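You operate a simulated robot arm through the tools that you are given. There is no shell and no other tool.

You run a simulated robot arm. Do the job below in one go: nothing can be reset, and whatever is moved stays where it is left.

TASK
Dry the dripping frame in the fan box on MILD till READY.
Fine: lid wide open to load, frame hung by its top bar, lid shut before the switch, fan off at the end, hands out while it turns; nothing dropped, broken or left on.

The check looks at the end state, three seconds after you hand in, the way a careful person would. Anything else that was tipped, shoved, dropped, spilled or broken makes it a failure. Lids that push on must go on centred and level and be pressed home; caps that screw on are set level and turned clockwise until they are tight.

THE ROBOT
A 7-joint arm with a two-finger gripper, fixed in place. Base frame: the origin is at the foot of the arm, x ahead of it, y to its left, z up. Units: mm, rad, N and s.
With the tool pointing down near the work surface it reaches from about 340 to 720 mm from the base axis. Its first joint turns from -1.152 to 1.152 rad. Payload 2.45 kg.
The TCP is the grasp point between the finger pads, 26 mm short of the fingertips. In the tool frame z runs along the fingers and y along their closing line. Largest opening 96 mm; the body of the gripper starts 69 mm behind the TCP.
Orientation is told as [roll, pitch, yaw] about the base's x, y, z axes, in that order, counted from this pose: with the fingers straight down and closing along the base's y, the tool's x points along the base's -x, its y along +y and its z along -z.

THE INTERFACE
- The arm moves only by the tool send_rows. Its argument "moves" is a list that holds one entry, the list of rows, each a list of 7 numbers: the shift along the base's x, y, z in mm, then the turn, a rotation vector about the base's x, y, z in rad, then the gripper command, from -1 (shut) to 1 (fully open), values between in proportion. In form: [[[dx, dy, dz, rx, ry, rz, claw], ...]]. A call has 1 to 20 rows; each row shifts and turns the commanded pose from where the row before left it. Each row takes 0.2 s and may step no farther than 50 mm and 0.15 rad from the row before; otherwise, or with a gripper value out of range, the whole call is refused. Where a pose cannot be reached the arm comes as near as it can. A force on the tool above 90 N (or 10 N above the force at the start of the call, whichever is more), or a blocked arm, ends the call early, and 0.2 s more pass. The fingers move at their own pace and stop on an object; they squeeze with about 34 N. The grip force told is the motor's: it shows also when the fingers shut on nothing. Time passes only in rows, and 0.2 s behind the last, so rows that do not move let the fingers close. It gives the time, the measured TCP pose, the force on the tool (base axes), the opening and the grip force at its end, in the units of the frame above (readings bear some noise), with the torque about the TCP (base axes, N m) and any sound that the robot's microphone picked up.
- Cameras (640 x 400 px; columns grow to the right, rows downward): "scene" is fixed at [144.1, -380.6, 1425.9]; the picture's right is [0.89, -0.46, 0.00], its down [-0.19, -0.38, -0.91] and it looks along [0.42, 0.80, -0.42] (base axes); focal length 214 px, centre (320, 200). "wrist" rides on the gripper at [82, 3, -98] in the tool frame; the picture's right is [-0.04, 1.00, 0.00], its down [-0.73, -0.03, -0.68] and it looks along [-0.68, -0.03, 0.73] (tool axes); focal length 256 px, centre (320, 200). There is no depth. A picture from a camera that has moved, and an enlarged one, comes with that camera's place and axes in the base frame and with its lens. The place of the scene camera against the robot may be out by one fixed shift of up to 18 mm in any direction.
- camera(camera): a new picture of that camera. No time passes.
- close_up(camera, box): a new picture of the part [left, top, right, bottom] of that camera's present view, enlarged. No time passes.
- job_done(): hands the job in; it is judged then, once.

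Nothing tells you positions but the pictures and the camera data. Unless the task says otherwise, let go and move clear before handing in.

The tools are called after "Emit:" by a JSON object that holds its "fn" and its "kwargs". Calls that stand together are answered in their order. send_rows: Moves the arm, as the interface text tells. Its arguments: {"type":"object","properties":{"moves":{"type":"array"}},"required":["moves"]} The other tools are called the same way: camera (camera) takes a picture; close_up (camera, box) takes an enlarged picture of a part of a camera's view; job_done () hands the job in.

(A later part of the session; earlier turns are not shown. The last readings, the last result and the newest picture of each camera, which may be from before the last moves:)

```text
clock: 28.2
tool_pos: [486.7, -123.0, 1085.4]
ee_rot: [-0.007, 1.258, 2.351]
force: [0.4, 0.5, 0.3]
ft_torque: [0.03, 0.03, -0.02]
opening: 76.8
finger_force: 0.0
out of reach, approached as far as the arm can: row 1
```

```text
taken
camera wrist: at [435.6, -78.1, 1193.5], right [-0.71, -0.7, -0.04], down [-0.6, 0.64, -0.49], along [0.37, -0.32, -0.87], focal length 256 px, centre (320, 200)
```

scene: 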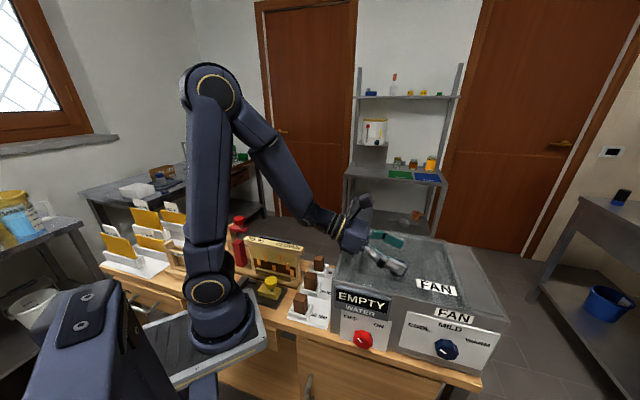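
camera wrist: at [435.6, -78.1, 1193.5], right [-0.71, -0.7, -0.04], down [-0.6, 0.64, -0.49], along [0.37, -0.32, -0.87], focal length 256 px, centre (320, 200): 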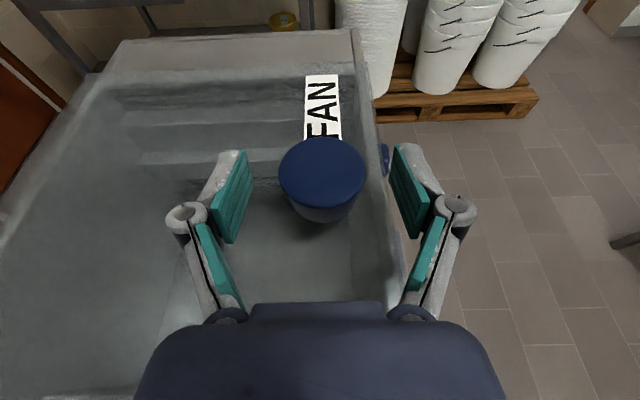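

The knob is now centred between the pads. Closing the fingers.

Emit:
{"fn": "send_rows", "kwargs": {"moves": [[[0, 0, 0, 0, 0, 0, -0.6], [0, 0, 0, 0, 0, 0, -0.6], [0, 0, 0, 0, 0, 0, -0.6], [0, 0, 0, 0, 0, 0, -0.6], [0, 0, 0, 0, 0, 0, -0.6]]]}}

Emit:
{"fn": "camera", "kwargs": {"camera": "wrist"}}

```text
clock: 29.4
tool_pos: [484.7, -123.2, 1086.1]
ee_rot: [-0.005, 1.255, 2.352]
force: [-9.1, -4.7, -0.3]
ft_torque: [0.03, -0.04, -0.09]
opening: 36.6
finger_force: 44.8
```

```text
taken
camera wrist: at [434.9, -78.9, 1193.4], right [-0.72, -0.7, -0.04], down [-0.6, 0.64, -0.49], along [0.36, -0.32, -0.87], focal length 256 px, centre (320, 200)
```

wrist: 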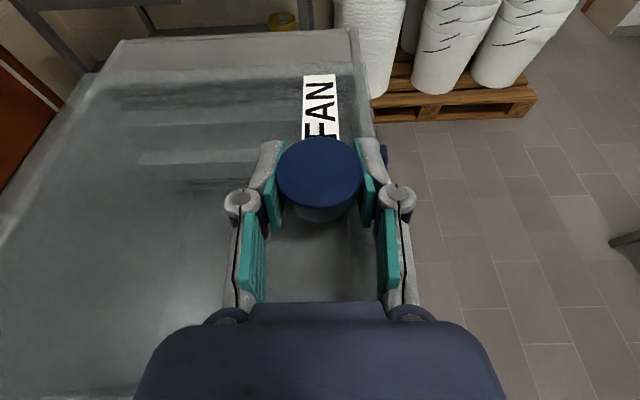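

The knob is held (36.6 mm, 45 N). Now I lift along the arc while rolling the tool rigidly with the lid about the hinge axis, first by 0.3 rad as a test.

Emit:
{"fn": "send_rows", "kwargs": {"moves": [[[1.5, 1.5, 14.7, -0.053, 0.053, 0, -0.6], [2.3, 2.3, 14.5, -0.053, 0.053, 0, -0.6], [3.0, 3.0, 14.2, -0.053, 0.053, 0, -0.6], [3.8, 3.8, 13.9, -0.053, 0.053, 0, -0.6]]]}}

Emit:
{"fn": "camera", "kwargs": {"camera": "scene"}}

```text
clock: 30.4
tool_pos: [495.5, -113.2, 1143.8]
ee_rot: [0.78, 1.143, 3.094]
force: [8.1, -8.3, 0.5]
ft_torque: [0.42, -0.19, -0.18]
opening: 36.1
finger_force: 44.6
```

```text
taken
```

scene: 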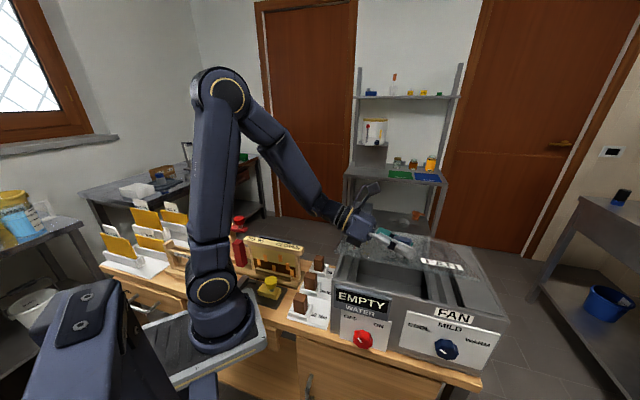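

The lid follows with low forces. Continuing up to about 0.9 rad.

Emit:
{"fn": "send_rows", "kwargs": {"moves": [[[5.0, 4.1, 13.4, -0.053, 0.053, 0, -0.6], [5.6, 4.8, 12.9, -0.053, 0.053, 0, -0.6], [5.9, 5.9, 12.3, -0.053, 0.053, 0, -0.6], [6.6, 6.6, 11.6, -0.053, 0.053, 0, -0.6], [7.1, 7.1, 11.0, -0.053, 0.053, 0, -0.6], [7.7, 7.7, 10.2, -0.053, 0.053, 0, -0.6], [8.1, 8.1, 9.2, -0.053, 0.053, 0, -0.6], [8.7, 8.7, 8.5, -0.053, 0.053, 0, -0.6]]]}}

Emit:
{"fn": "camera", "kwargs": {"camera": "scene"}}

Emit:
{"fn": "camera", "kwargs": {"camera": "wrist"}}

```text
clock: 32.2
tool_pos: [549.2, -60.9, 1234.6]
ee_rot: [1.328, 0.634, -2.747]
force: [-16.9, 6.5, 12.5]
ft_torque: [0.43, -0.43, -0.13]
opening: 36.2
finger_force: 44.8
```

```text
taken
```

scene: 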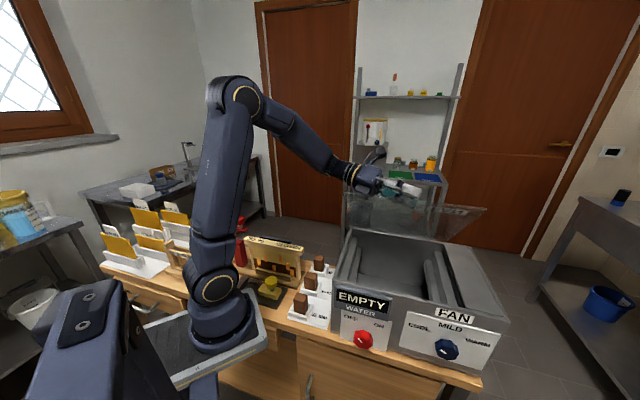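

```text
taken
camera wrist: at [559.0, 45.9, 1303.8], right [-0.47, -0.45, 0.76], down [-0.87, 0.36, -0.33], along [-0.12, -0.82, -0.57], focal length 256 px, centre (320, 200)
```

wrist: 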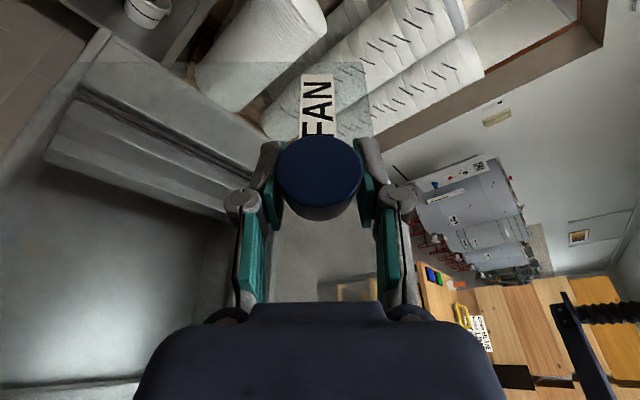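

Good: the lid is at about 52° and following. I correct small radial and side loads and go on to about 77°.

Emit:
{"fn": "send_rows", "kwargs": {"moves": [[[8.35, 9.75, 8.4, -0.053, 0.053, 0, -0.6], [8.8, 10.2, 7.2, -0.053, 0.053, 0, -0.6], [9.6, 9.9, 6.0, -0.053, 0.053, 0, -0.6], [10.0, 10.1, 4.8, -0.053, 0.053, 0, -0.6], [10.25, 10.25, 3.4, -0.053, 0.053, 0, -0.6], [10.4, 10.4, 2.2, -0.053, 0.053, 0, -0.6]]]}}

Emit:
{"fn": "camera", "kwargs": {"camera": "scene"}}

```text
clock: 33.6
tool_pos: [607.1, -2.4, 1268.8]
ee_rot: [1.505, 0.217, -2.677]
force: [9.2, -15.4, 37.0]
ft_torque: [1.16, 0.09, -0.91]
opening: 36.1
finger_force: 45.1
```

```text
taken
```

scene: 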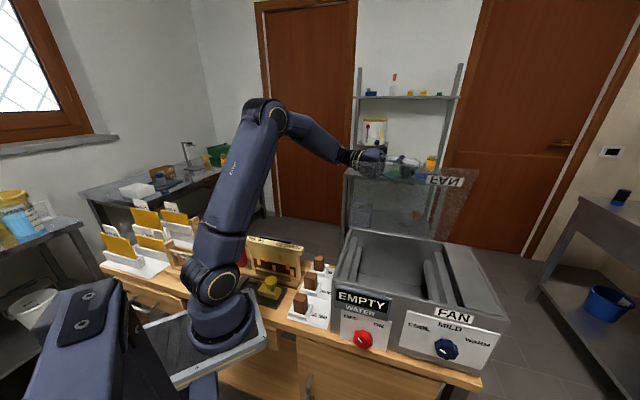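

The lid is near 77°; an upward load shows the radius is a bit larger than I assumed. I raise the path by a few mm and continue to about vertical.

Emit:
{"fn": "send_rows", "kwargs": {"moves": [[[11.2, 9.8, 3.2, -0.053, 0.053, 0, -0.6], [11.0, 10.0, 2.0, -0.053, 0.053, 0, -0.6], [10.5, 10.5, 0.4, -0.053, 0.053, 0, -0.6]]]}}

Emit:
{"fn": "camera", "kwargs": {"camera": "scene"}}

Emit:
{"fn": "camera", "kwargs": {"camera": "wrist"}}

```text
clock: 34.4
tool_pos: [641.2, 31.0, 1271.7]
ee_rot: [1.568, -0.004, -2.664]
force: [10.4, -8.4, 23.4]
ft_torque: [0.66, -0.2, -0.51]
opening: 36.0
finger_force: 44.9
```

```text
taken
```

scene: 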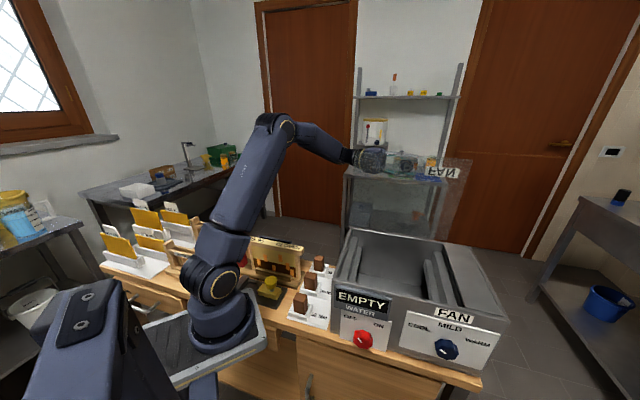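

```text
taken
camera wrist: at [668.2, 155.9, 1274.0], right [-0.03, -0.02, 1.0], down [-0.96, 0.27, -0.03], along [-0.27, -0.96, -0.03], focal length 256 px, centre (320, 200)
```

wrist: 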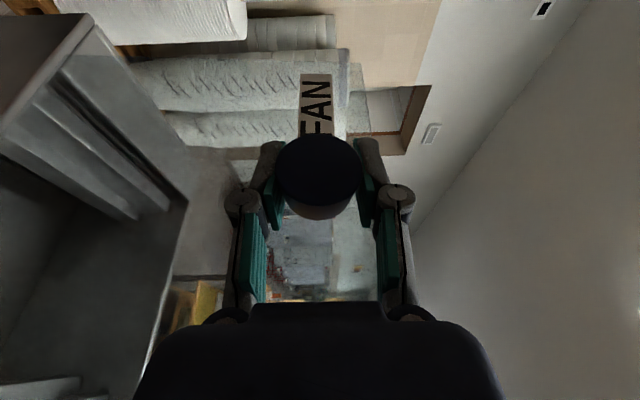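

The lid is about vertical and still moves freely. I continue gently past vertical, watching for a stop.

Emit:
{"fn": "send_rows", "kwargs": {"moves": [[[10.6, 10.2, -1.0, -0.053, 0.053, 0, -0.6], [10.2, 10.2, -2.4, -0.053, 0.053, 0, -0.6]]]}}

Emit:
{"fn": "camera", "kwargs": {"camera": "scene"}}

```text
clock: 35.0
tool_pos: [661.8, 51.9, 1267.6]
ee_rot: [1.617, -0.147, -2.669]
force: [8.8, 0.1, 24.7]
ft_torque: [0.77, -0.25, 0.0]
opening: 36.0
finger_force: 44.7
```

```text
taken
```

scene: 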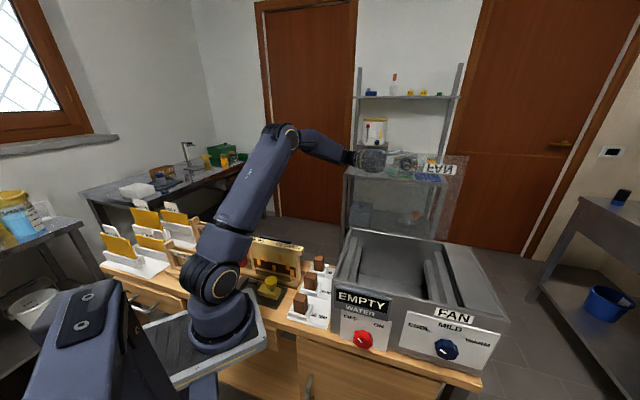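

No stop yet at about 98°, and the lid starts to lean back. I go a little further.

Emit:
{"fn": "send_rows", "kwargs": {"moves": [[[10.0, 10.0, -3.8, -0.053, 0.053, 0, -0.6], [9.8, 9.8, -5.2, -0.053, 0.053, 0, -0.6]]]}}

Emit:
{"fn": "camera", "kwargs": {"camera": "scene"}}

```text
clock: 35.6
tool_pos: [676.9, 67.5, 1261.9]
ee_rot: [1.657, -0.254, -2.677]
force: [11.4, 4.8, 27.5]
ft_torque: [0.79, -0.25, 0.03]
opening: 36.2
finger_force: 44.6
out of reach, approached as far as the arm can: row 2
```

```text
taken
```

scene: 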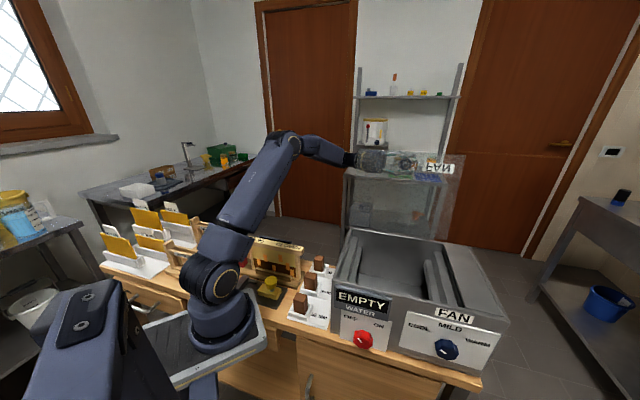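

At about 105° the arm is at its reach limit and there is no stop yet. I pivot the tool around the knob (about its closing line) to bring the wrist closer in, then ease the lid further to find its rest.

Emit:
{"fn": "send_rows", "kwargs": {"moves": [[[0, 0, 0, 0.0156, 0.0156, 0.082, -0.6], [0, 0, 0, 0.0156, 0.0156, 0.082, -0.6], [0, 0, 0, 0, 0, 0, -0.6]]]}}

Emit:
{"fn": "camera", "kwargs": {"camera": "wrist"}}

```text
clock: 36.4
tool_pos: [675.2, 67.9, 1263.4]
ee_rot: [1.623, -0.297, -2.504]
force: [4.1, 10.7, 28.8]
ft_torque: [0.0, -0.6, -1.09]
opening: 38.8
finger_force: 14.6
```

```text
taken
camera wrist: at [679.7, 192.7, 1237.1], right [0.17, 0.19, 0.97], down [-0.98, 0.11, 0.15], along [-0.08, -0.97, 0.21], focal length 256 px, centre (320, 200)
```

wrist: 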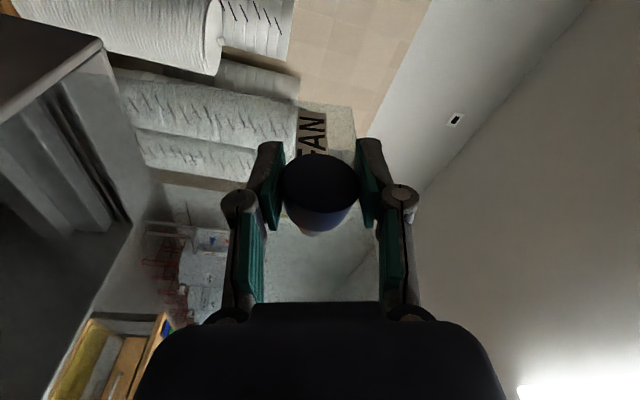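

The pivot worked; the knob is still between the pads. I ease the lid a bit further back.

Emit:
{"fn": "send_rows", "kwargs": {"moves": [[[0, 0, 0, 0, 0, 0, -0.7], [5, 5, -2.2, -0.027, 0.027, 0, -0.7], [5, 5, -2.4, -0.027, 0.027, 0, -0.7], [0, 0, 0, 0, 0, 0, -0.7]]]}}

Emit:
{"fn": "camera", "kwargs": {"camera": "scene"}}

Emit:
{"fn": "camera", "kwargs": {"camera": "wrist"}}

```text
clock: 37.4
tool_pos: [680.9, 71.8, 1261.9]
ee_rot: [1.632, -0.334, -2.505]
force: [4.6, 11.3, 29.6]
ft_torque: [0.22, -0.13, 0.05]
opening: 37.9
finger_force: 45.2
out of reach, approached as far as the arm can: row 3
```

```text
taken
```

scene: 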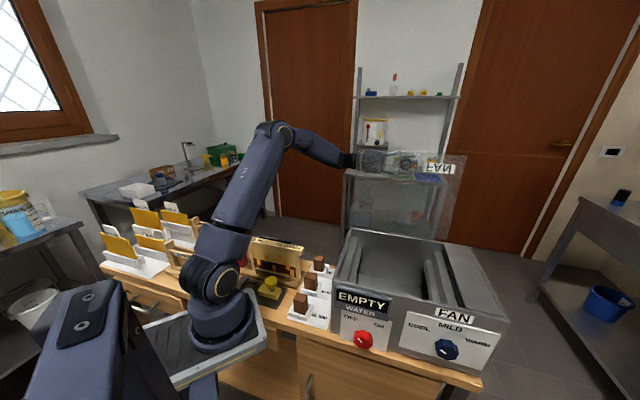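

```text
taken
camera wrist: at [684.1, 196.6, 1231.7], right [0.2, 0.22, 0.96], down [-0.98, 0.12, 0.17], along [-0.08, -0.97, 0.24], focal length 256 px, centre (320, 200)
```

wrist: 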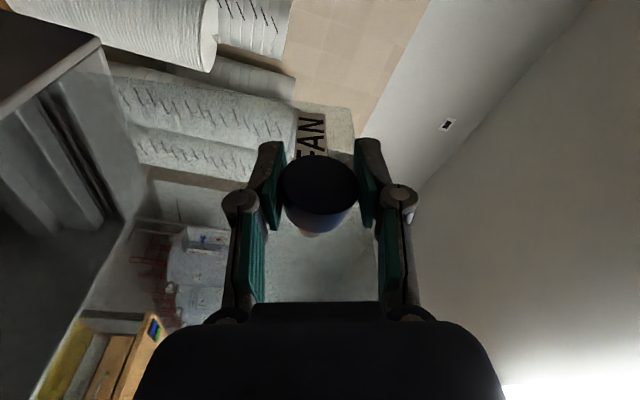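

The lid is at roughly 104° and its weight already pulls it backward with about 4 N, no stop felt yet. I shift the knob further back without turning the tool any more, to ease the lid onto its rest.

Emit:
{"fn": "send_rows", "kwargs": {"moves": [[[4, 4, 0.5, 0, 0, 0, -0.7], [4, 4, -0.5, 0, 0, 0, -0.7], [4, 4, -1.5, 0, 0, 0, -0.7], [0, 0, 0, 0, 0, 0, -0.7]]]}}

Emit:
{"fn": "camera", "kwargs": {"camera": "scene"}}

```text
clock: 38.4
tool_pos: [680.9, 71.6, 1261.1]
ee_rot: [1.632, -0.333, -2.507]
force: [3.4, 12.8, 29.4]
ft_torque: [0.31, -0.32, 0.13]
opening: 37.9
finger_force: 44.6
out of reach, approached as far as the arm can: row 1, 2, 3
```

```text
taken
```

scene: 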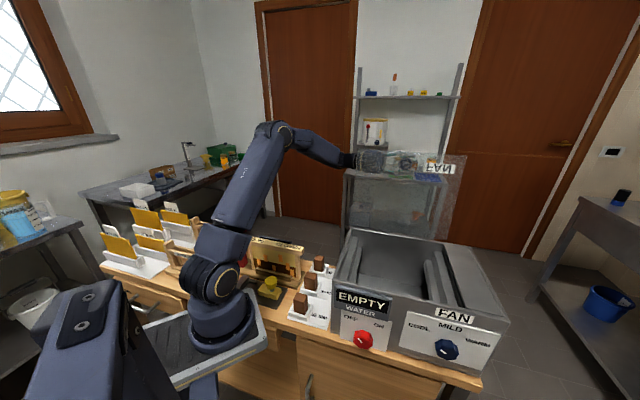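

The position itself is limited in this orientation. I try a slight roll back of the tool together with the shift.

Emit:
{"fn": "send_rows", "kwargs": {"moves": [[[3, 3, 0, 0.035, -0.035, 0, -0.7], [3, 3, -1, 0.035, -0.035, 0, -0.7], [0, 0, 0, 0, 0, 0, -0.7]]]}}

```text
clock: 39.2
tool_pos: [686.1, 78.4, 1259.3]
ee_rot: [1.62, -0.275, -2.507]
force: [-4.4, 13.1, 26.1]
ft_torque: [-0.74, 0.15, -0.72]
opening: 37.2
finger_force: 45.1
```

That works: about 106° now. Continue in the same way to look for the stop.

Emit:
{"fn": "send_rows", "kwargs": {"moves": [[[3, 3, -0.5, 0.03, -0.03, 0, -0.7], [3, 3, -1, 0.03, -0.03, 0, -0.7], [0, 0, 0, 0, 0, 0, -0.7]]]}}

Emit:
{"fn": "camera", "kwargs": {"camera": "wrist"}}

```text
clock: 40.0
tool_pos: [692.2, 83.8, 1256.0]
ee_rot: [1.603, -0.194, -2.501]
force: [-4.0, 9.8, 16.3]
ft_torque: [-0.55, 0.14, -0.33]
opening: 37.2
finger_force: 45.4
```

```text
taken
camera wrist: at [698.2, 210.5, 1240.0], right [0.1, 0.12, 0.99], down [-0.99, 0.11, 0.09], along [-0.1, -0.99, 0.13], focal length 256 px, centre (320, 200)
```

wrist: 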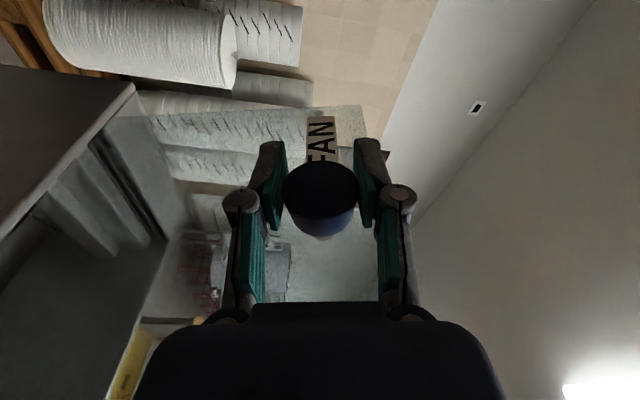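

Now about 108°. One more small step back to feel for the rest.

Emit:
{"fn": "send_rows", "kwargs": {"moves": [[[3, 3, -1, 0.02, -0.02, 0, -0.7], [3, 3, -1.5, 0.02, -0.02, 0, -0.7], [0, 0, 0, 0, 0, 0, -0.7]]]}}

Emit:
{"fn": "close_up", "kwargs": {"camera": "scene", "box": [320, 110, 520, 280]}}

```text
clock: 40.8
tool_pos: [698.5, 90.1, 1252.5]
ee_rot: [1.593, -0.135, -2.5]
force: [-4.3, 7.9, 9.5]
ft_torque: [-0.36, 0.15, -0.35]
opening: 37.4
finger_force: 45.0
```

```text
2.35 times, centred on (420, 195) of scene
camera zoom: at [143.7, -380.3, 1426.0], right [0.89, -0.46, 0.0], down [-0.19, -0.38, -0.91], along [0.42, 0.8, -0.42], focal length 505 px, centre (85, 212)
```

zoom: 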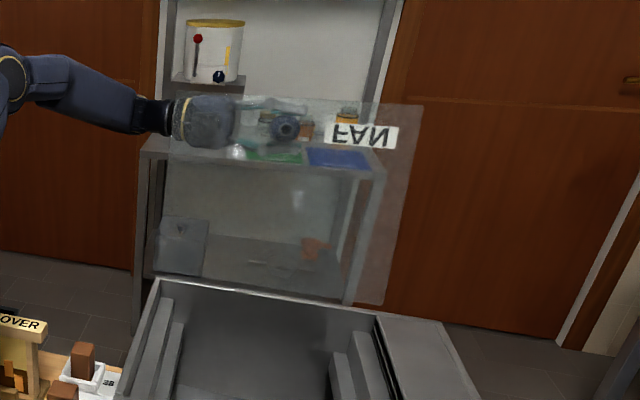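

The lid is at about 111° and I suspect its hinge has enough friction to stay put. To test that, I rock the lid a few millimetres forward and back and compare the forces.

Emit:
{"fn": "send_rows", "kwargs": {"moves": [[[-3, -3, 1.5, 0, 0, 0, -0.7], [-3, -3, 1.5, 0, 0, 0, -0.7], [0, 0, 0, 0, 0, 0, -0.7]]]}}

Emit:
{"fn": "send_rows", "kwargs": {"moves": [[[3, 3, -1.5, 0, 0, 0, -0.7], [3, 3, -1.5, 0, 0, 0, -0.7], [0, 0, 0, 0, 0, 0, -0.7]]]}}

```text
clock: 41.6
tool_pos: [692.6, 83.0, 1255.9]
ee_rot: [1.592, -0.136, -2.5]
force: [2.5, 8.8, 7.1]
ft_torque: [0.41, -0.31, 1.07]
opening: 37.1
finger_force: 45.1
```

```text
clock: 42.4
tool_pos: [697.6, 88.1, 1253.4]
ee_rot: [1.594, -0.135, -2.503]
force: [-8.0, 6.0, 5.5]
ft_torque: [-0.31, 0.12, -0.85]
opening: 37.2
finger_force: 44.8
```

Friction (about 4 N at the knob) exceeds the lid's pull, so it will stay where I leave it. I bring it to about 105°, open the fingers a little and check that it holds before withdrawing.

Emit:
{"fn": "send_rows", "kwargs": {"moves": [[[-3, -3, 1.5, 0, 0, 0, -0.7], [-3, -3, 1.5, 0, 0, 0, -0.7], [0, 0, 0, 0, 0, 0, -0.2], [0, 0, 0, 0, 0, 0, -0.1], [0, 0, 0, 0, 0, 0, 0.1]]]}}

Emit:
{"fn": "camera", "kwargs": {"camera": "wrist"}}

Emit:
{"fn": "close_up", "kwargs": {"camera": "scene", "box": [320, 110, 520, 280]}}

```text
clock: 43.6
tool_pos: [692.6, 83.4, 1256.3]
ee_rot: [1.593, -0.138, -2.502]
force: [-0.8, 0.1, -0.2]
ft_torque: [0.02, 0.03, -0.02]
opening: 53.0
finger_force: 0.1
```

```text
taken
camera wrist: at [698.8, 210.2, 1245.6], right [0.06, 0.08, 1.0], down [-0.99, 0.11, 0.06], along [-0.1, -0.99, 0.08], focal length 256 px, centre (320, 200)
```

wrist: 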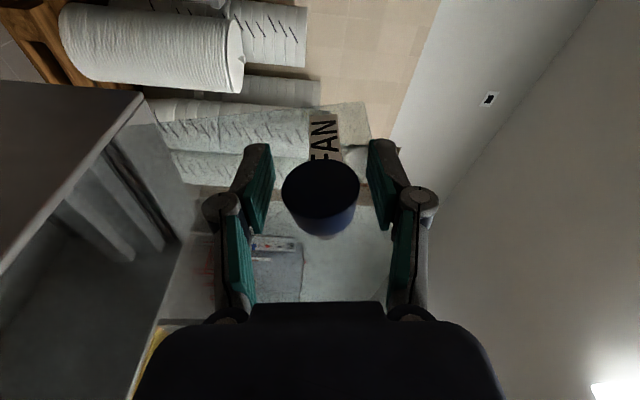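

```text
2.35 times, centred on (420, 195) of scene
camera zoom: at [144.1, -380.6, 1425.9], right [0.89, -0.46, 0.0], down [-0.19, -0.38, -0.91], along [0.42, 0.8, -0.42], focal length 505 px, centre (85, 212)
```

zoom: 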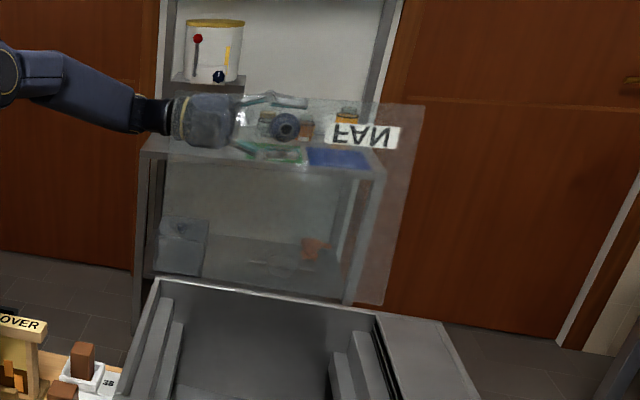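

The lid holds by itself at about 108°. I withdraw the hand along its own axis to the left.

Emit:
{"fn": "send_rows", "kwargs": {"moves": [[[0, 0, 0, 0, 0, 0, 0.5], [-9, 12, 0, 0, 0, 0, 0.5], [-12, 16, 0, 0, 0, 0, 0.5], [-12, 16, 0, 0, 0, 0, 0.5], [-12, 16, 0, 0, 0, 0, 0.5], [-12, 16, 0, 0, 0, 0, 0.5]]]}}

Emit:
{"fn": "camera", "kwargs": {"camera": "scene"}}

Emit:
{"fn": "camera", "kwargs": {"camera": "wrist"}}

```text
clock: 45.0
tool_pos: [635.6, 157.7, 1255.0]
ee_rot: [1.594, -0.136, -2.501]
force: [0.2, -0.7, 1.1]
ft_torque: [-0.01, 0.01, -0.02]
opening: 71.8
finger_force: 0.0
```

```text
taken
```

scene: 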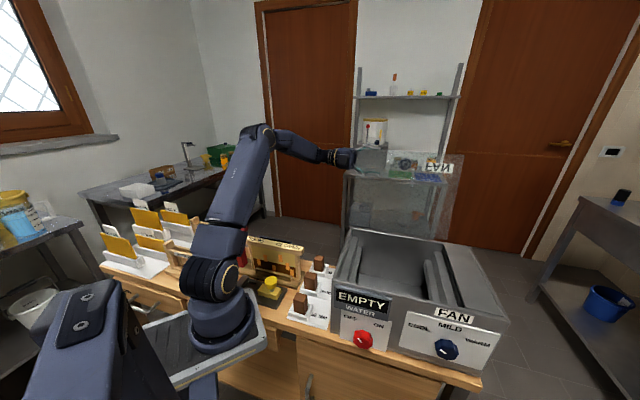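

```text
taken
camera wrist: at [641.7, 285.7, 1245.5], right [0.06, 0.07, 1.0], down [-0.99, 0.11, 0.06], along [-0.1, -0.99, 0.08], focal length 256 px, centre (320, 200)
```

wrist: 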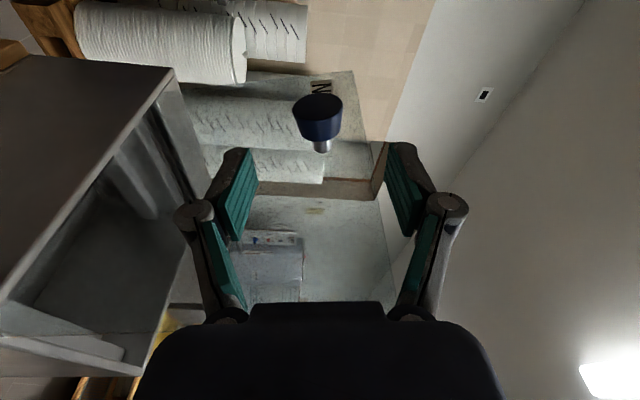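

The hand is clear of the knob and the lid stays up. I pull further left beyond the lid's edge, then roll the tool back and bring it upright on the way to the frame.

Emit:
{"fn": "send_rows", "kwargs": {"moves": [[[-12, 16, 0, 0, 0, 0, 0.5], [-12, 16, 0, 0, 0, 0, 0.5], [-12, 16, 0, 0, 0, 0, 0.5], [-12, 16, 0, 0, 0, 0, 0.5], [-12, 16, 5, 0, 0, 0, 0.5], [-10, -10, 5, 0.1, -0.1, 0, 0.5], [-12, -12, 5, 0.1, -0.1, 0, 0.5], [-12, -12, 5, 0.1, -0.1, 0, 0.5], [-12, -12, 5, 0.1, -0.1, 0, 0.5], [-12, -12, 5, 0.1, -0.1, 0, 0.5], [-12, -12, 0, 0.1, -0.1, 0, 0.5], [-12, -12, 0, 0.1, -0.1, 0, 0.5], [-12, -12, 0, 0.1, -0.1, 0, 0.5], [-12, -12, 0, 0.1, -0.1, 0, 0.5], [0, 0, 0, 0.1, -0.1, 0, 0.5], [0, 0, 0, 0.1, -0.1, 0, 0.5], [0, 0, 0, 0.07, -0.07, 0, 0.5]]]}}

Emit:
{"fn": "camera", "kwargs": {"camera": "scene"}}

```text
clock: 48.6
tool_pos: [469.7, 133.4, 1287.2]
ee_rot: [0.347, 1.417, 2.694]
force: [-0.1, 0.6, 0.3]
ft_torque: [-0.02, 0.04, -0.03]
opening: 71.9
finger_force: 0.1
```

```text
taken
```

scene: 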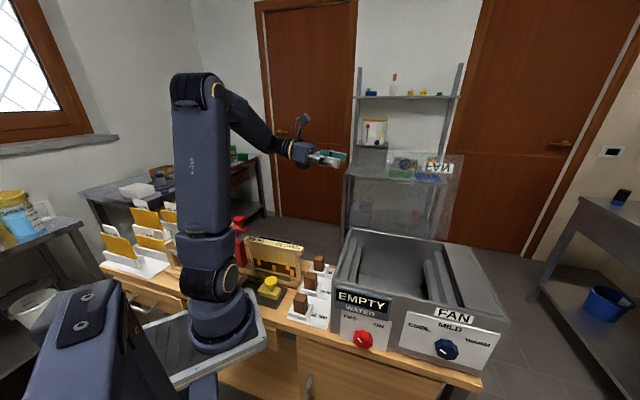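

Now I bring the tool upright again, with the camera looking toward the frame.

Emit:
{"fn": "send_rows", "kwargs": {"moves": [[[-5, -3, 0, 0.099, 0.099, 0, 0.5], [-5, -3, 0, 0.099, 0.099, 0, 0.5], [-5, -3, 0, 0.099, 0.099, 0, 0.5], [-5, -3, 0, 0.099, 0.099, 0, 0.5], [-5, -3, 0, 0.099, 0.099, 0, 0.5], [-5, -3, 0, 0.099, 0.099, 0, 0.5], [-5, -3, 0, 0.099, 0.099, 0, 0.5], [-5, -3, 0, 0.099, 0.099, 0, 0.5], [-5, -3, 0, 0.099, 0.099, 0, 0.5], [-5, -3, 0, 0.099, 0.099, 0, 0.5], [0, 0, 0, 0, 0, 0, 0.5]]]}}

Emit:
{"fn": "camera", "kwargs": {"camera": "wrist"}}

```text
clock: 51.0
tool_pos: [419.8, 102.3, 1286.6]
ee_rot: [0.011, 0.023, 2.412]
force: [-0.7, -0.6, -0.1]
ft_torque: [-0.02, 0.02, 0.03]
opening: 72.2
finger_force: 0.0
```

```text
taken
camera wrist: at [477.3, 48.5, 1386.2], right [-0.7, -0.72, 0.01], down [-0.53, 0.53, 0.66], along [-0.48, 0.46, -0.75], focal length 256 px, centre (320, 200)
```

wrist: 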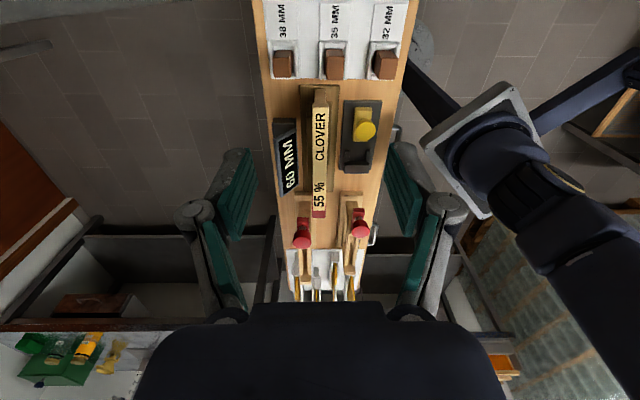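

This view looks straight along the bench: the frame's bar, the "60 MM" display beside it, and the clamp jig beyond. I enlarge it to measure.

Emit:
{"fn": "close_up", "kwargs": {"camera": "wrist", "box": [250, 70, 410, 230]}}

Emit:
{"fn": "close_up", "kwargs": {"camera": "wrist", "box": [270, 80, 370, 160]}}

Emit:
{"fn": "close_up", "kwargs": {"camera": "scene", "box": [320, 210, 520, 340]}}

```text
2.50 times, centred on (330, 150) of wrist
camera zoom: at [477.3, 48.5, 1386.2], right [-0.7, -0.72, 0.01], down [-0.53, 0.53, 0.66], along [-0.48, 0.46, -0.75], focal length 640 px, centre (295, 325)
```

zoom: 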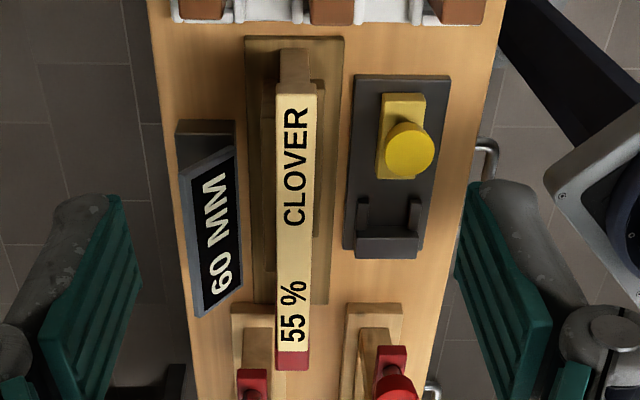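

```text
5.00 times, centred on (320, 120) of wrist
camera zoom: at [477.3, 48.5, 1386.2], right [-0.7, -0.72, 0.01], down [-0.53, 0.53, 0.66], along [-0.48, 0.46, -0.75], focal length 1280 px, centre (320, 600)
```

zoom: 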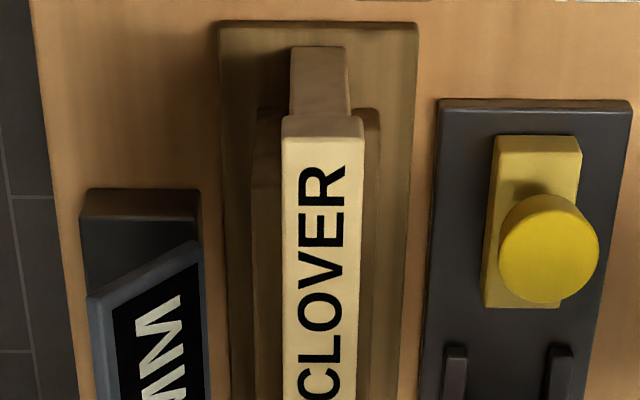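

```text
3.08 times, centred on (420, 275) of scene
camera zoom: at [144.1, -380.6, 1425.9], right [0.89, -0.46, 0.0], down [-0.19, -0.38, -0.91], along [0.42, 0.8, -0.42], focal length 660 px, centre (12, -31)
```

zoom: 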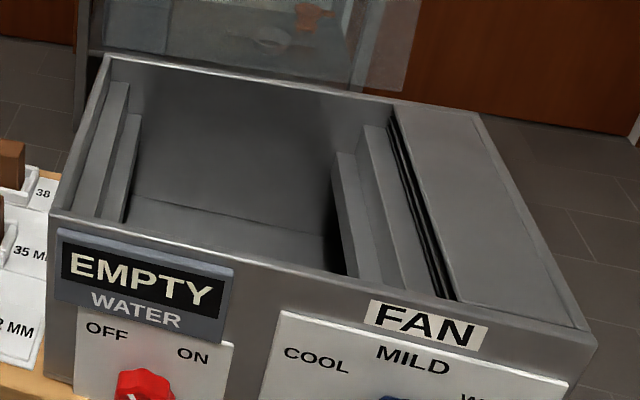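

The bar is about 232 mm long, 25 mm wide, its top at z≈983, centred near (284, 236). Before gripping I want to measure the hanging rails in the open box, so I swing round to look into it from the front.

Emit:
{"fn": "send_rows", "kwargs": {"moves": [[[0, -20, 0, 0, 0, -0.148, 0.3], [0, -25, 0, 0, 0, -0.148, 0.3], [0, -25, 0, 0, 0, -0.148, 0.3], [0, -25, 0, 0, 0, -0.148, 0.3], [0, -25, 0, 0, 0, -0.148, 0.3], [0, -25, 0, 0, 0, -0.148, 0.3], [0, -25, 0, 0, 0, -0.148, 0.3], [0, -25, 0, 0, 0, -0.148, 0.3], [0, -25, 0, 0, 0, -0.148, 0.3], [0, -25, -10, 0, 0, -0.148, 0.3], [0, -25, -10, 0, -0.0, -0.147, 0.3], [0, -20, -5, 0, 0, 0, 0.3], [0, 0, 0, 0, 0, 0, 0.3]]]}}

Emit:
{"fn": "camera", "kwargs": {"camera": "wrist"}}

```text
clock: 53.8
tool_pos: [420.0, -186.7, 1261.3]
ee_rot: [0.011, 0.027, 0.781]
force: [0.6, 0.2, -0.1]
ft_torque: [0.01, -0.02, 0.01]
opening: 62.5
finger_force: 0.1
```

```text
taken
camera wrist: at [362.9, -242.0, 1361.0], right [-0.68, 0.74, 0.01], down [0.56, 0.5, 0.66], along [0.48, 0.45, -0.75], focal length 256 px, centre (320, 200)
```

wrist: 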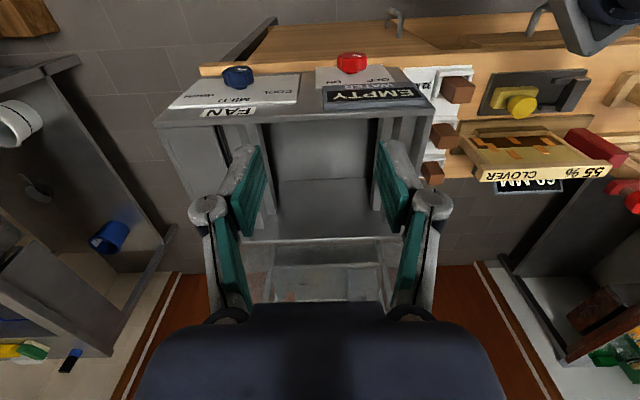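

I now look down into the open box from the front. Enlarging the rails.

Emit:
{"fn": "close_up", "kwargs": {"camera": "wrist", "box": [150, 60, 450, 250]}}

Emit:
{"fn": "close_up", "kwargs": {"camera": "wrist", "box": [330, 80, 450, 180]}}

Emit:
{"fn": "close_up", "kwargs": {"camera": "wrist", "box": [150, 80, 290, 200]}}

```text
2.11 times, centred on (300, 155) of wrist
camera zoom: at [362.9, -242.0, 1361.0], right [-0.68, 0.74, 0.01], down [0.56, 0.5, 0.66], along [0.48, 0.45, -0.75], focal length 539 px, centre (362, 295)
```

zoom: 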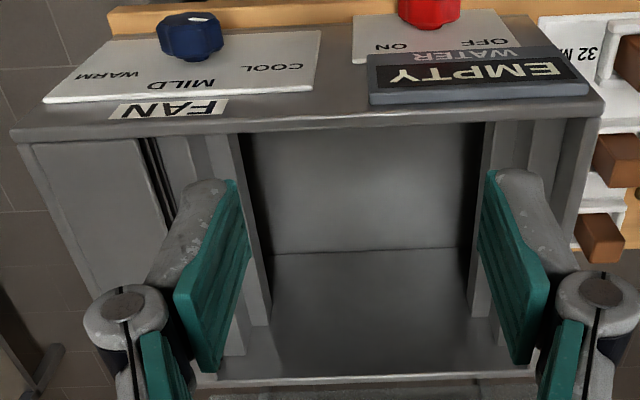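

```text
4.00 times, centred on (390, 130) of wrist
camera zoom: at [362.9, -242.0, 1361.0], right [-0.68, 0.74, 0.01], down [0.56, 0.5, 0.66], along [0.48, 0.45, -0.75], focal length 1024 px, centre (40, 480)
```

zoom: 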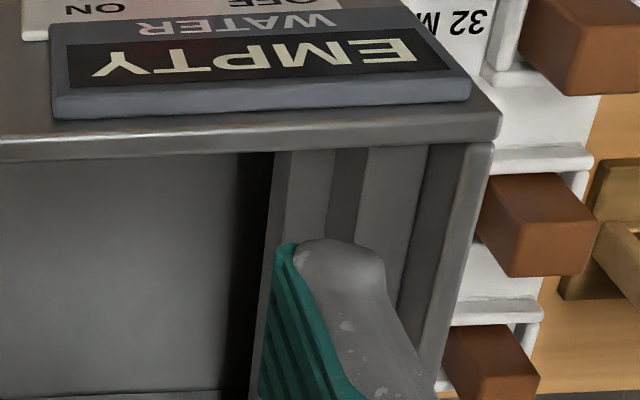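

```text
3.33 times, centred on (220, 140) of wrist
camera zoom: at [362.9, -242.0, 1361.0], right [-0.68, 0.74, 0.01], down [0.56, 0.5, 0.66], along [0.48, 0.45, -0.75], focal length 853 px, centre (653, 400)
```

zoom: 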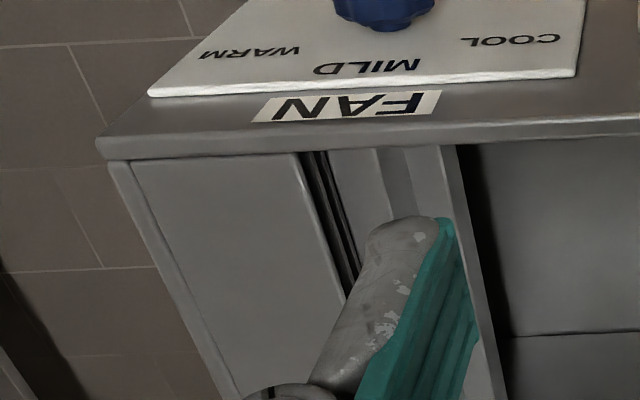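

The fingers hide the rails, so I close them to look again.

Emit:
{"fn": "send_rows", "kwargs": {"moves": [[[0, 0, 0, 0, 0, 0, -1], [0, 0, 0, 0, 0, 0, -1], [0, 0, 0, 0, 0, 0, -1], [0, 0, 0, 0, 0, 0, -1]]]}}

Emit:
{"fn": "close_up", "kwargs": {"camera": "wrist", "box": [150, 60, 450, 250]}}

Emit:
{"fn": "close_up", "kwargs": {"camera": "wrist", "box": [340, 90, 440, 240]}}

Emit:
{"fn": "close_up", "kwargs": {"camera": "wrist", "box": [150, 90, 300, 250]}}

```text
clock: 54.8
tool_pos: [420.5, -187.3, 1261.6]
ee_rot: [0.01, 0.026, 0.784]
force: [-0.1, 0.2, 0.3]
ft_torque: [-0.01, -0.02, 0.02]
opening: 0.0
finger_force: 26.7
```

```text
2.11 times, centred on (300, 155) of wrist
camera zoom: at [363.0, -241.7, 1361.0], right [-0.68, 0.74, 0.01], down [0.56, 0.5, 0.66], along [0.48, 0.45, -0.75], focal length 539 px, centre (362, 295)
```

zoom: 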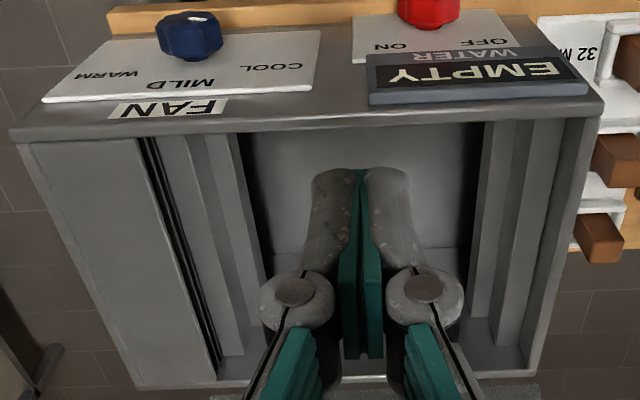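

```text
2.67 times, centred on (390, 165) of wrist
camera zoom: at [363.0, -241.7, 1361.0], right [-0.68, 0.74, 0.01], down [0.56, 0.5, 0.66], along [0.48, 0.45, -0.75], focal length 683 px, centre (133, 293)
```

zoom: 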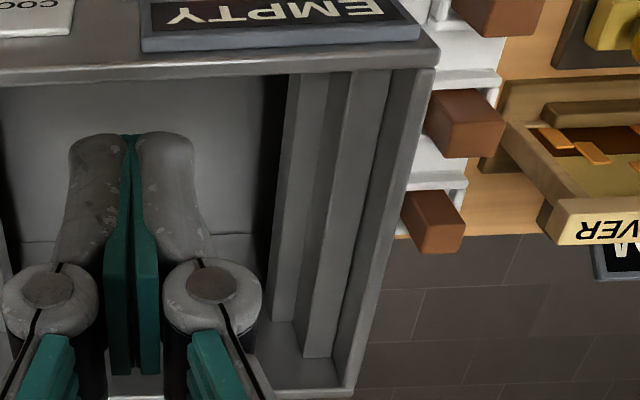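

```text
2.50 times, centred on (225, 170) of wrist
camera zoom: at [363.0, -241.7, 1361.0], right [-0.68, 0.74, 0.01], down [0.56, 0.5, 0.66], along [0.48, 0.45, -0.75], focal length 640 px, centre (558, 275)
```

zoom: 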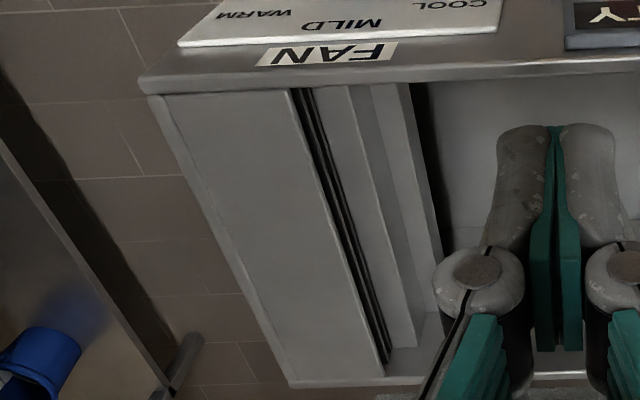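

The rails are stepped: an outer shoulder and an inner lower ledge about 35 mm deeper, on which the bar's ends should hang. I zoom in on the right rail to get its edges.

Emit:
{"fn": "close_up", "kwargs": {"camera": "wrist", "box": [210, 110, 290, 170]}}

Emit:
{"fn": "close_up", "kwargs": {"camera": "wrist", "box": [370, 110, 440, 170]}}

Emit:
{"fn": "close_up", "kwargs": {"camera": "wrist", "box": [230, 170, 290, 250]}}

```text
6.67 times, centred on (250, 140) of wrist
camera zoom: at [363.0, -241.7, 1361.0], right [-0.68, 0.74, 0.01], down [0.56, 0.5, 0.66], along [0.48, 0.45, -0.75], focal length 1707 px, centre (787, 600)
```

zoom: 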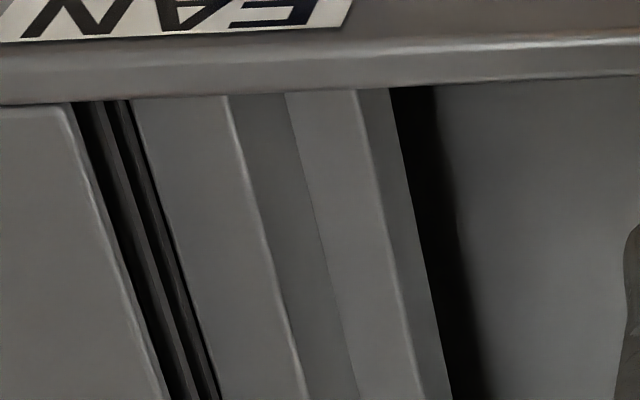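

```text
6.67 times, centred on (405, 140) of wrist
camera zoom: at [363.0, -241.7, 1361.0], right [-0.68, 0.74, 0.01], down [0.56, 0.5, 0.66], along [0.48, 0.45, -0.75], focal length 1707 px, centre (-247, 600)
```

zoom: 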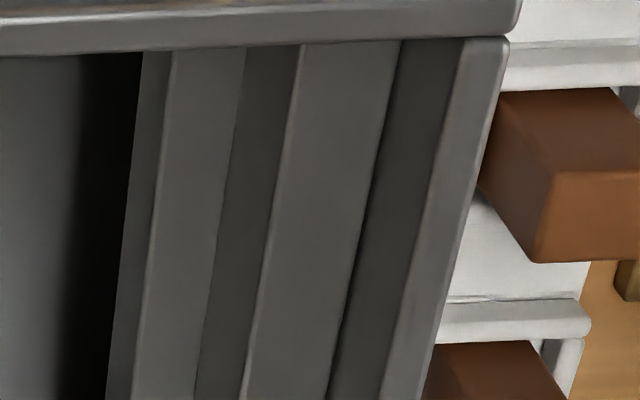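

```text
5.00 times, centred on (260, 210) of wrist
camera zoom: at [363.0, -241.7, 1361.0], right [-0.68, 0.74, 0.01], down [0.56, 0.5, 0.66], along [0.48, 0.45, -0.75], focal length 1280 px, centre (620, 150)
```

zoom: 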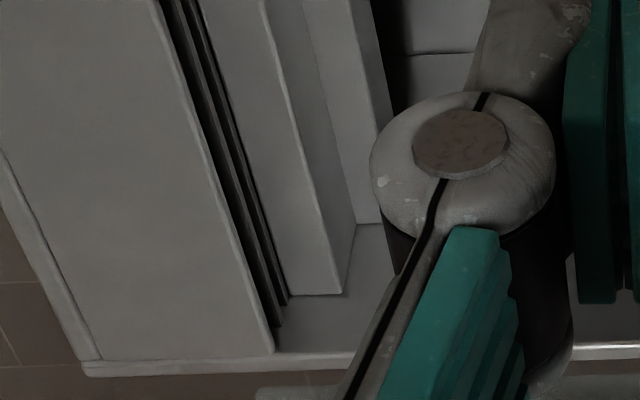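

From these views the opening spans u≈300–568, with ledges at u≈322–338 and 534–550, about z 988, and the shoulders about 227 mm apart. Now I travel high over to the frame, turning the tool so the fingers close across the bar.

Emit:
{"fn": "send_rows", "kwargs": {"moves": [[[-10, 33, 0, 0.0113, -0.0255, 0, -0.2], [-11, 35, 0, 0, 0, 0.143, -0.2], [-11, 35, 0, 0, 0, 0.143, -0.2], [-11, 35, 0, 0, 0, 0.143, -0.2], [-11, 35, 0, 0, 0, 0.143, 0], [-11, 35, 0, 0, 0, 0.143, 0], [-11, 35, -10, 0, 0, 0.143, 0], [-11, 35, -15, 0, 0, 0.143, 0], [-11, 35, -15, 0, 0, 0.143, 0], [-11, 35, -15, 0, 0, 0.143, 0], [-11, 35, -15, 0, 0, 0.143, 0], [-16, 35, -15, 0, 0, 0.142, 0], [0, 5, -10, 0, 0, 0, 0], [0, 0, 0, 0, 0, 0, 0]]]}}

Emit:
{"fn": "camera", "kwargs": {"camera": "wrist"}}

Emit:
{"fn": "camera", "kwargs": {"camera": "scene"}}

```text
clock: 57.8
tool_pos: [282.6, 236.2, 1164.7]
ee_rot: [0.001, 0.002, 2.355]
force: [0.0, 0.4, 0.3]
ft_torque: [-0.03, 0.0, 0.01]
opening: 47.9
finger_force: 0.1
```

```text
taken
camera wrist: at [338.1, 175.4, 1263.4], right [-0.74, -0.68, 0.0], down [-0.5, 0.54, 0.68], along [-0.46, 0.5, -0.73], focal length 256 px, centre (320, 200)
```

wrist: 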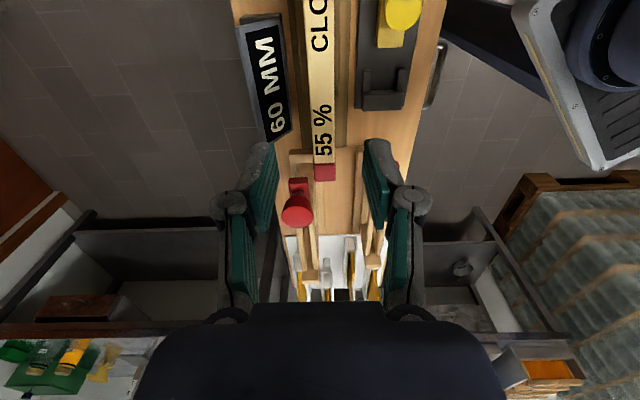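

```text
taken
```

scene: 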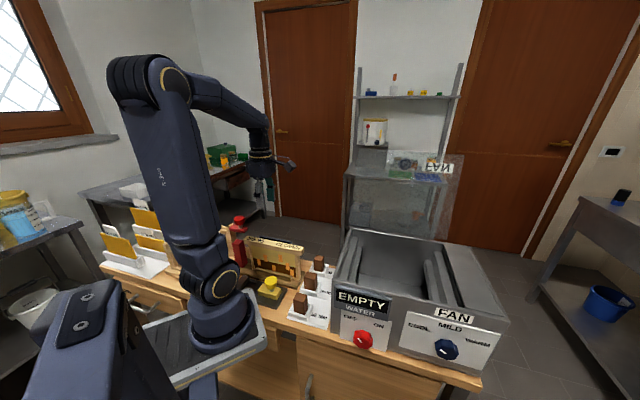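

I'm above the frame. I enlarge the far end of the bar to fix its height and length by triangulation.

Emit:
{"fn": "close_up", "kwargs": {"camera": "wrist", "box": [260, 0, 400, 100]}}

Emit:
{"fn": "close_up", "kwargs": {"camera": "wrist", "box": [270, 90, 370, 190]}}

```text
4.00 times, centred on (330, 50) of wrist
camera zoom: at [338.1, 175.4, 1263.4], right [-0.74, -0.68, 0.0], down [-0.5, 0.54, 0.68], along [-0.46, 0.5, -0.73], focal length 1024 px, centre (280, 800)
```

zoom: 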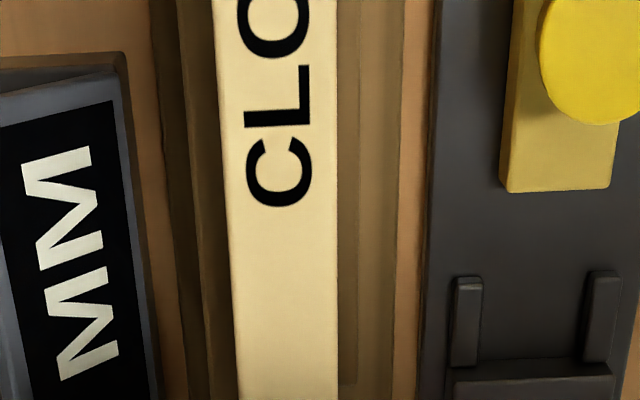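

```text
4.00 times, centred on (320, 140) of wrist
camera zoom: at [338.1, 175.4, 1263.4], right [-0.74, -0.68, 0.0], down [-0.5, 0.54, 0.68], along [-0.46, 0.5, -0.73], focal length 1024 px, centre (320, 440)
```

zoom: 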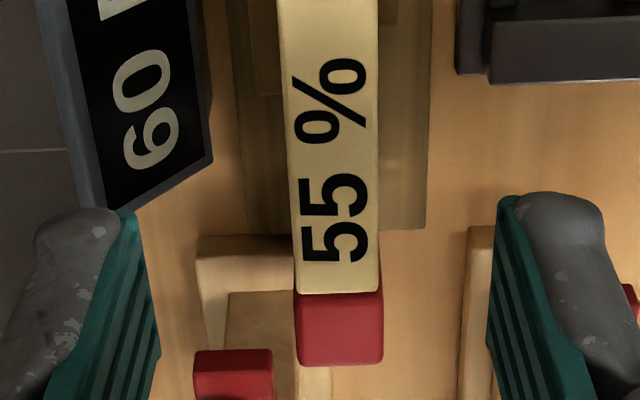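

The height of the bar is still uncertain by about 15 mm, so I descend 80 mm straight down and triangulate the same edges again.

Emit:
{"fn": "send_rows", "kwargs": {"moves": [[[0, 0, -27, 0, 0, 0, 0], [0, 0, -27, 0, 0, 0, 0], [0, 0, -26, 0, 0, 0, 0], [0, 0, 0, 0, 0, 0, 0]]]}}

Emit:
{"fn": "camera", "kwargs": {"camera": "wrist"}}

Emit:
{"fn": "close_up", "kwargs": {"camera": "wrist", "box": [270, 120, 370, 220]}}

Emit:
{"fn": "close_up", "kwargs": {"camera": "wrist", "box": [250, 0, 390, 120]}}

```text
clock: 58.8
tool_pos: [282.2, 235.7, 1085.5]
ee_rot: [0.003, 0.0, 2.355]
force: [0.5, -0.5, 0.2]
ft_torque: [-0.03, -0.01, 0.02]
opening: 47.8
finger_force: 0.1
```

```text
taken
camera wrist: at [338.7, 175.1, 1183.4], right [-0.74, -0.68, 0.0], down [-0.5, 0.54, 0.68], along [-0.46, 0.5, -0.73], focal length 256 px, centre (320, 200)
```

wrist: 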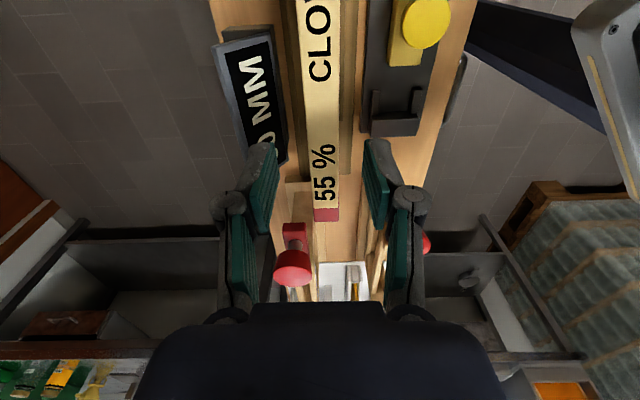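

```text
4.00 times, centred on (320, 170) of wrist
camera zoom: at [338.7, 175.1, 1183.4], right [-0.74, -0.68, 0.0], down [-0.5, 0.54, 0.68], along [-0.46, 0.5, -0.73], focal length 1024 px, centre (320, 320)
```

zoom: 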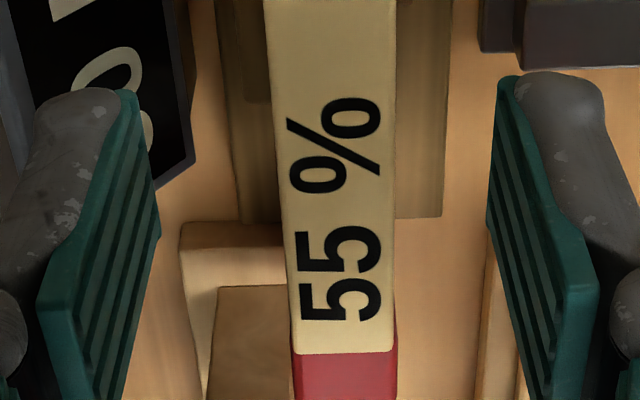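

```text
3.33 times, centred on (320, 60) of wrist
camera zoom: at [338.7, 175.1, 1183.4], right [-0.74, -0.68, 0.0], down [-0.5, 0.54, 0.68], along [-0.46, 0.5, -0.73], focal length 853 px, centre (320, 667)
```

zoom: 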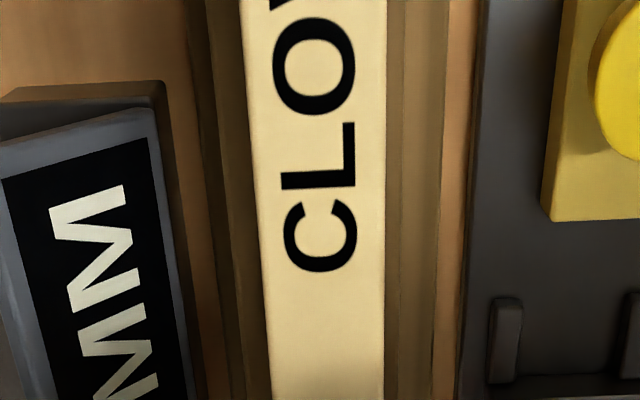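

Triangulation now gives the bar's top at z≈997, length about 224 mm, lying exactly along the bench with its middle at (289, 227.5). That fits the 227 mm between the box shoulders. I centre on it and descend to just above.

Emit:
{"fn": "send_rows", "kwargs": {"moves": [[[3.4, -4.1, 0, 0, 0, 0, -0.1], [3.3, -4.1, -15, 0, 0, 0, -0.15], [0, 0, -20, 0, 0, 0, -0.15], [0, 0, -18, 0, 0, 0, -0.15], [0, 0, 0, 0, 0, 0, -0.15]]]}}

Emit:
{"fn": "camera", "kwargs": {"camera": "wrist"}}

Emit:
{"fn": "close_up", "kwargs": {"camera": "scene", "box": [220, 200, 330, 300]}}

```text
clock: 60.0
tool_pos: [289.6, 227.8, 1032.6]
ee_rot: [0.002, 0.0, 2.355]
force: [0.4, 0.5, 0.4]
ft_torque: [0.01, -0.07, 0.01]
opening: 40.7
finger_force: 0.1
```

```text
taken
camera wrist: at [345.9, 167.5, 1130.7], right [-0.74, -0.68, 0.0], down [-0.5, 0.54, 0.68], along [-0.46, 0.5, -0.73], focal length 256 px, centre (320, 200)
```

wrist: 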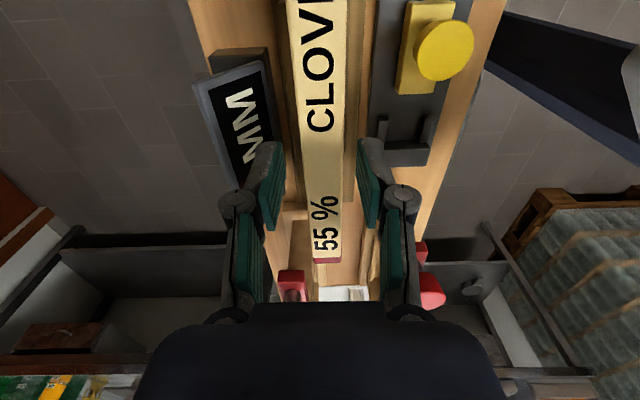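

```text
4.00 times, centred on (275, 250) of scene
camera zoom: at [144.1, -380.6, 1425.9], right [0.89, -0.46, 0.0], down [-0.19, -0.38, -0.91], along [0.42, 0.8, -0.42], focal length 858 px, centre (500, 0)
```

zoom: 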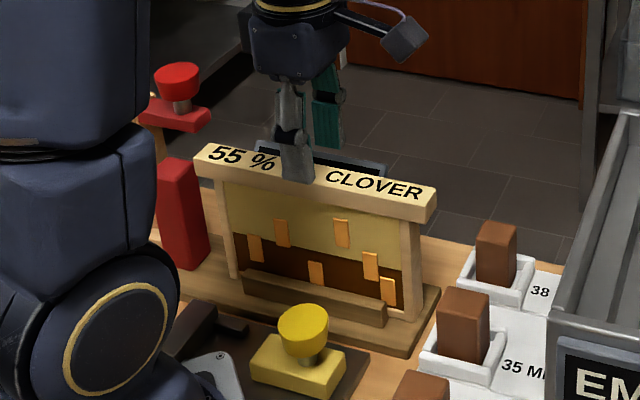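

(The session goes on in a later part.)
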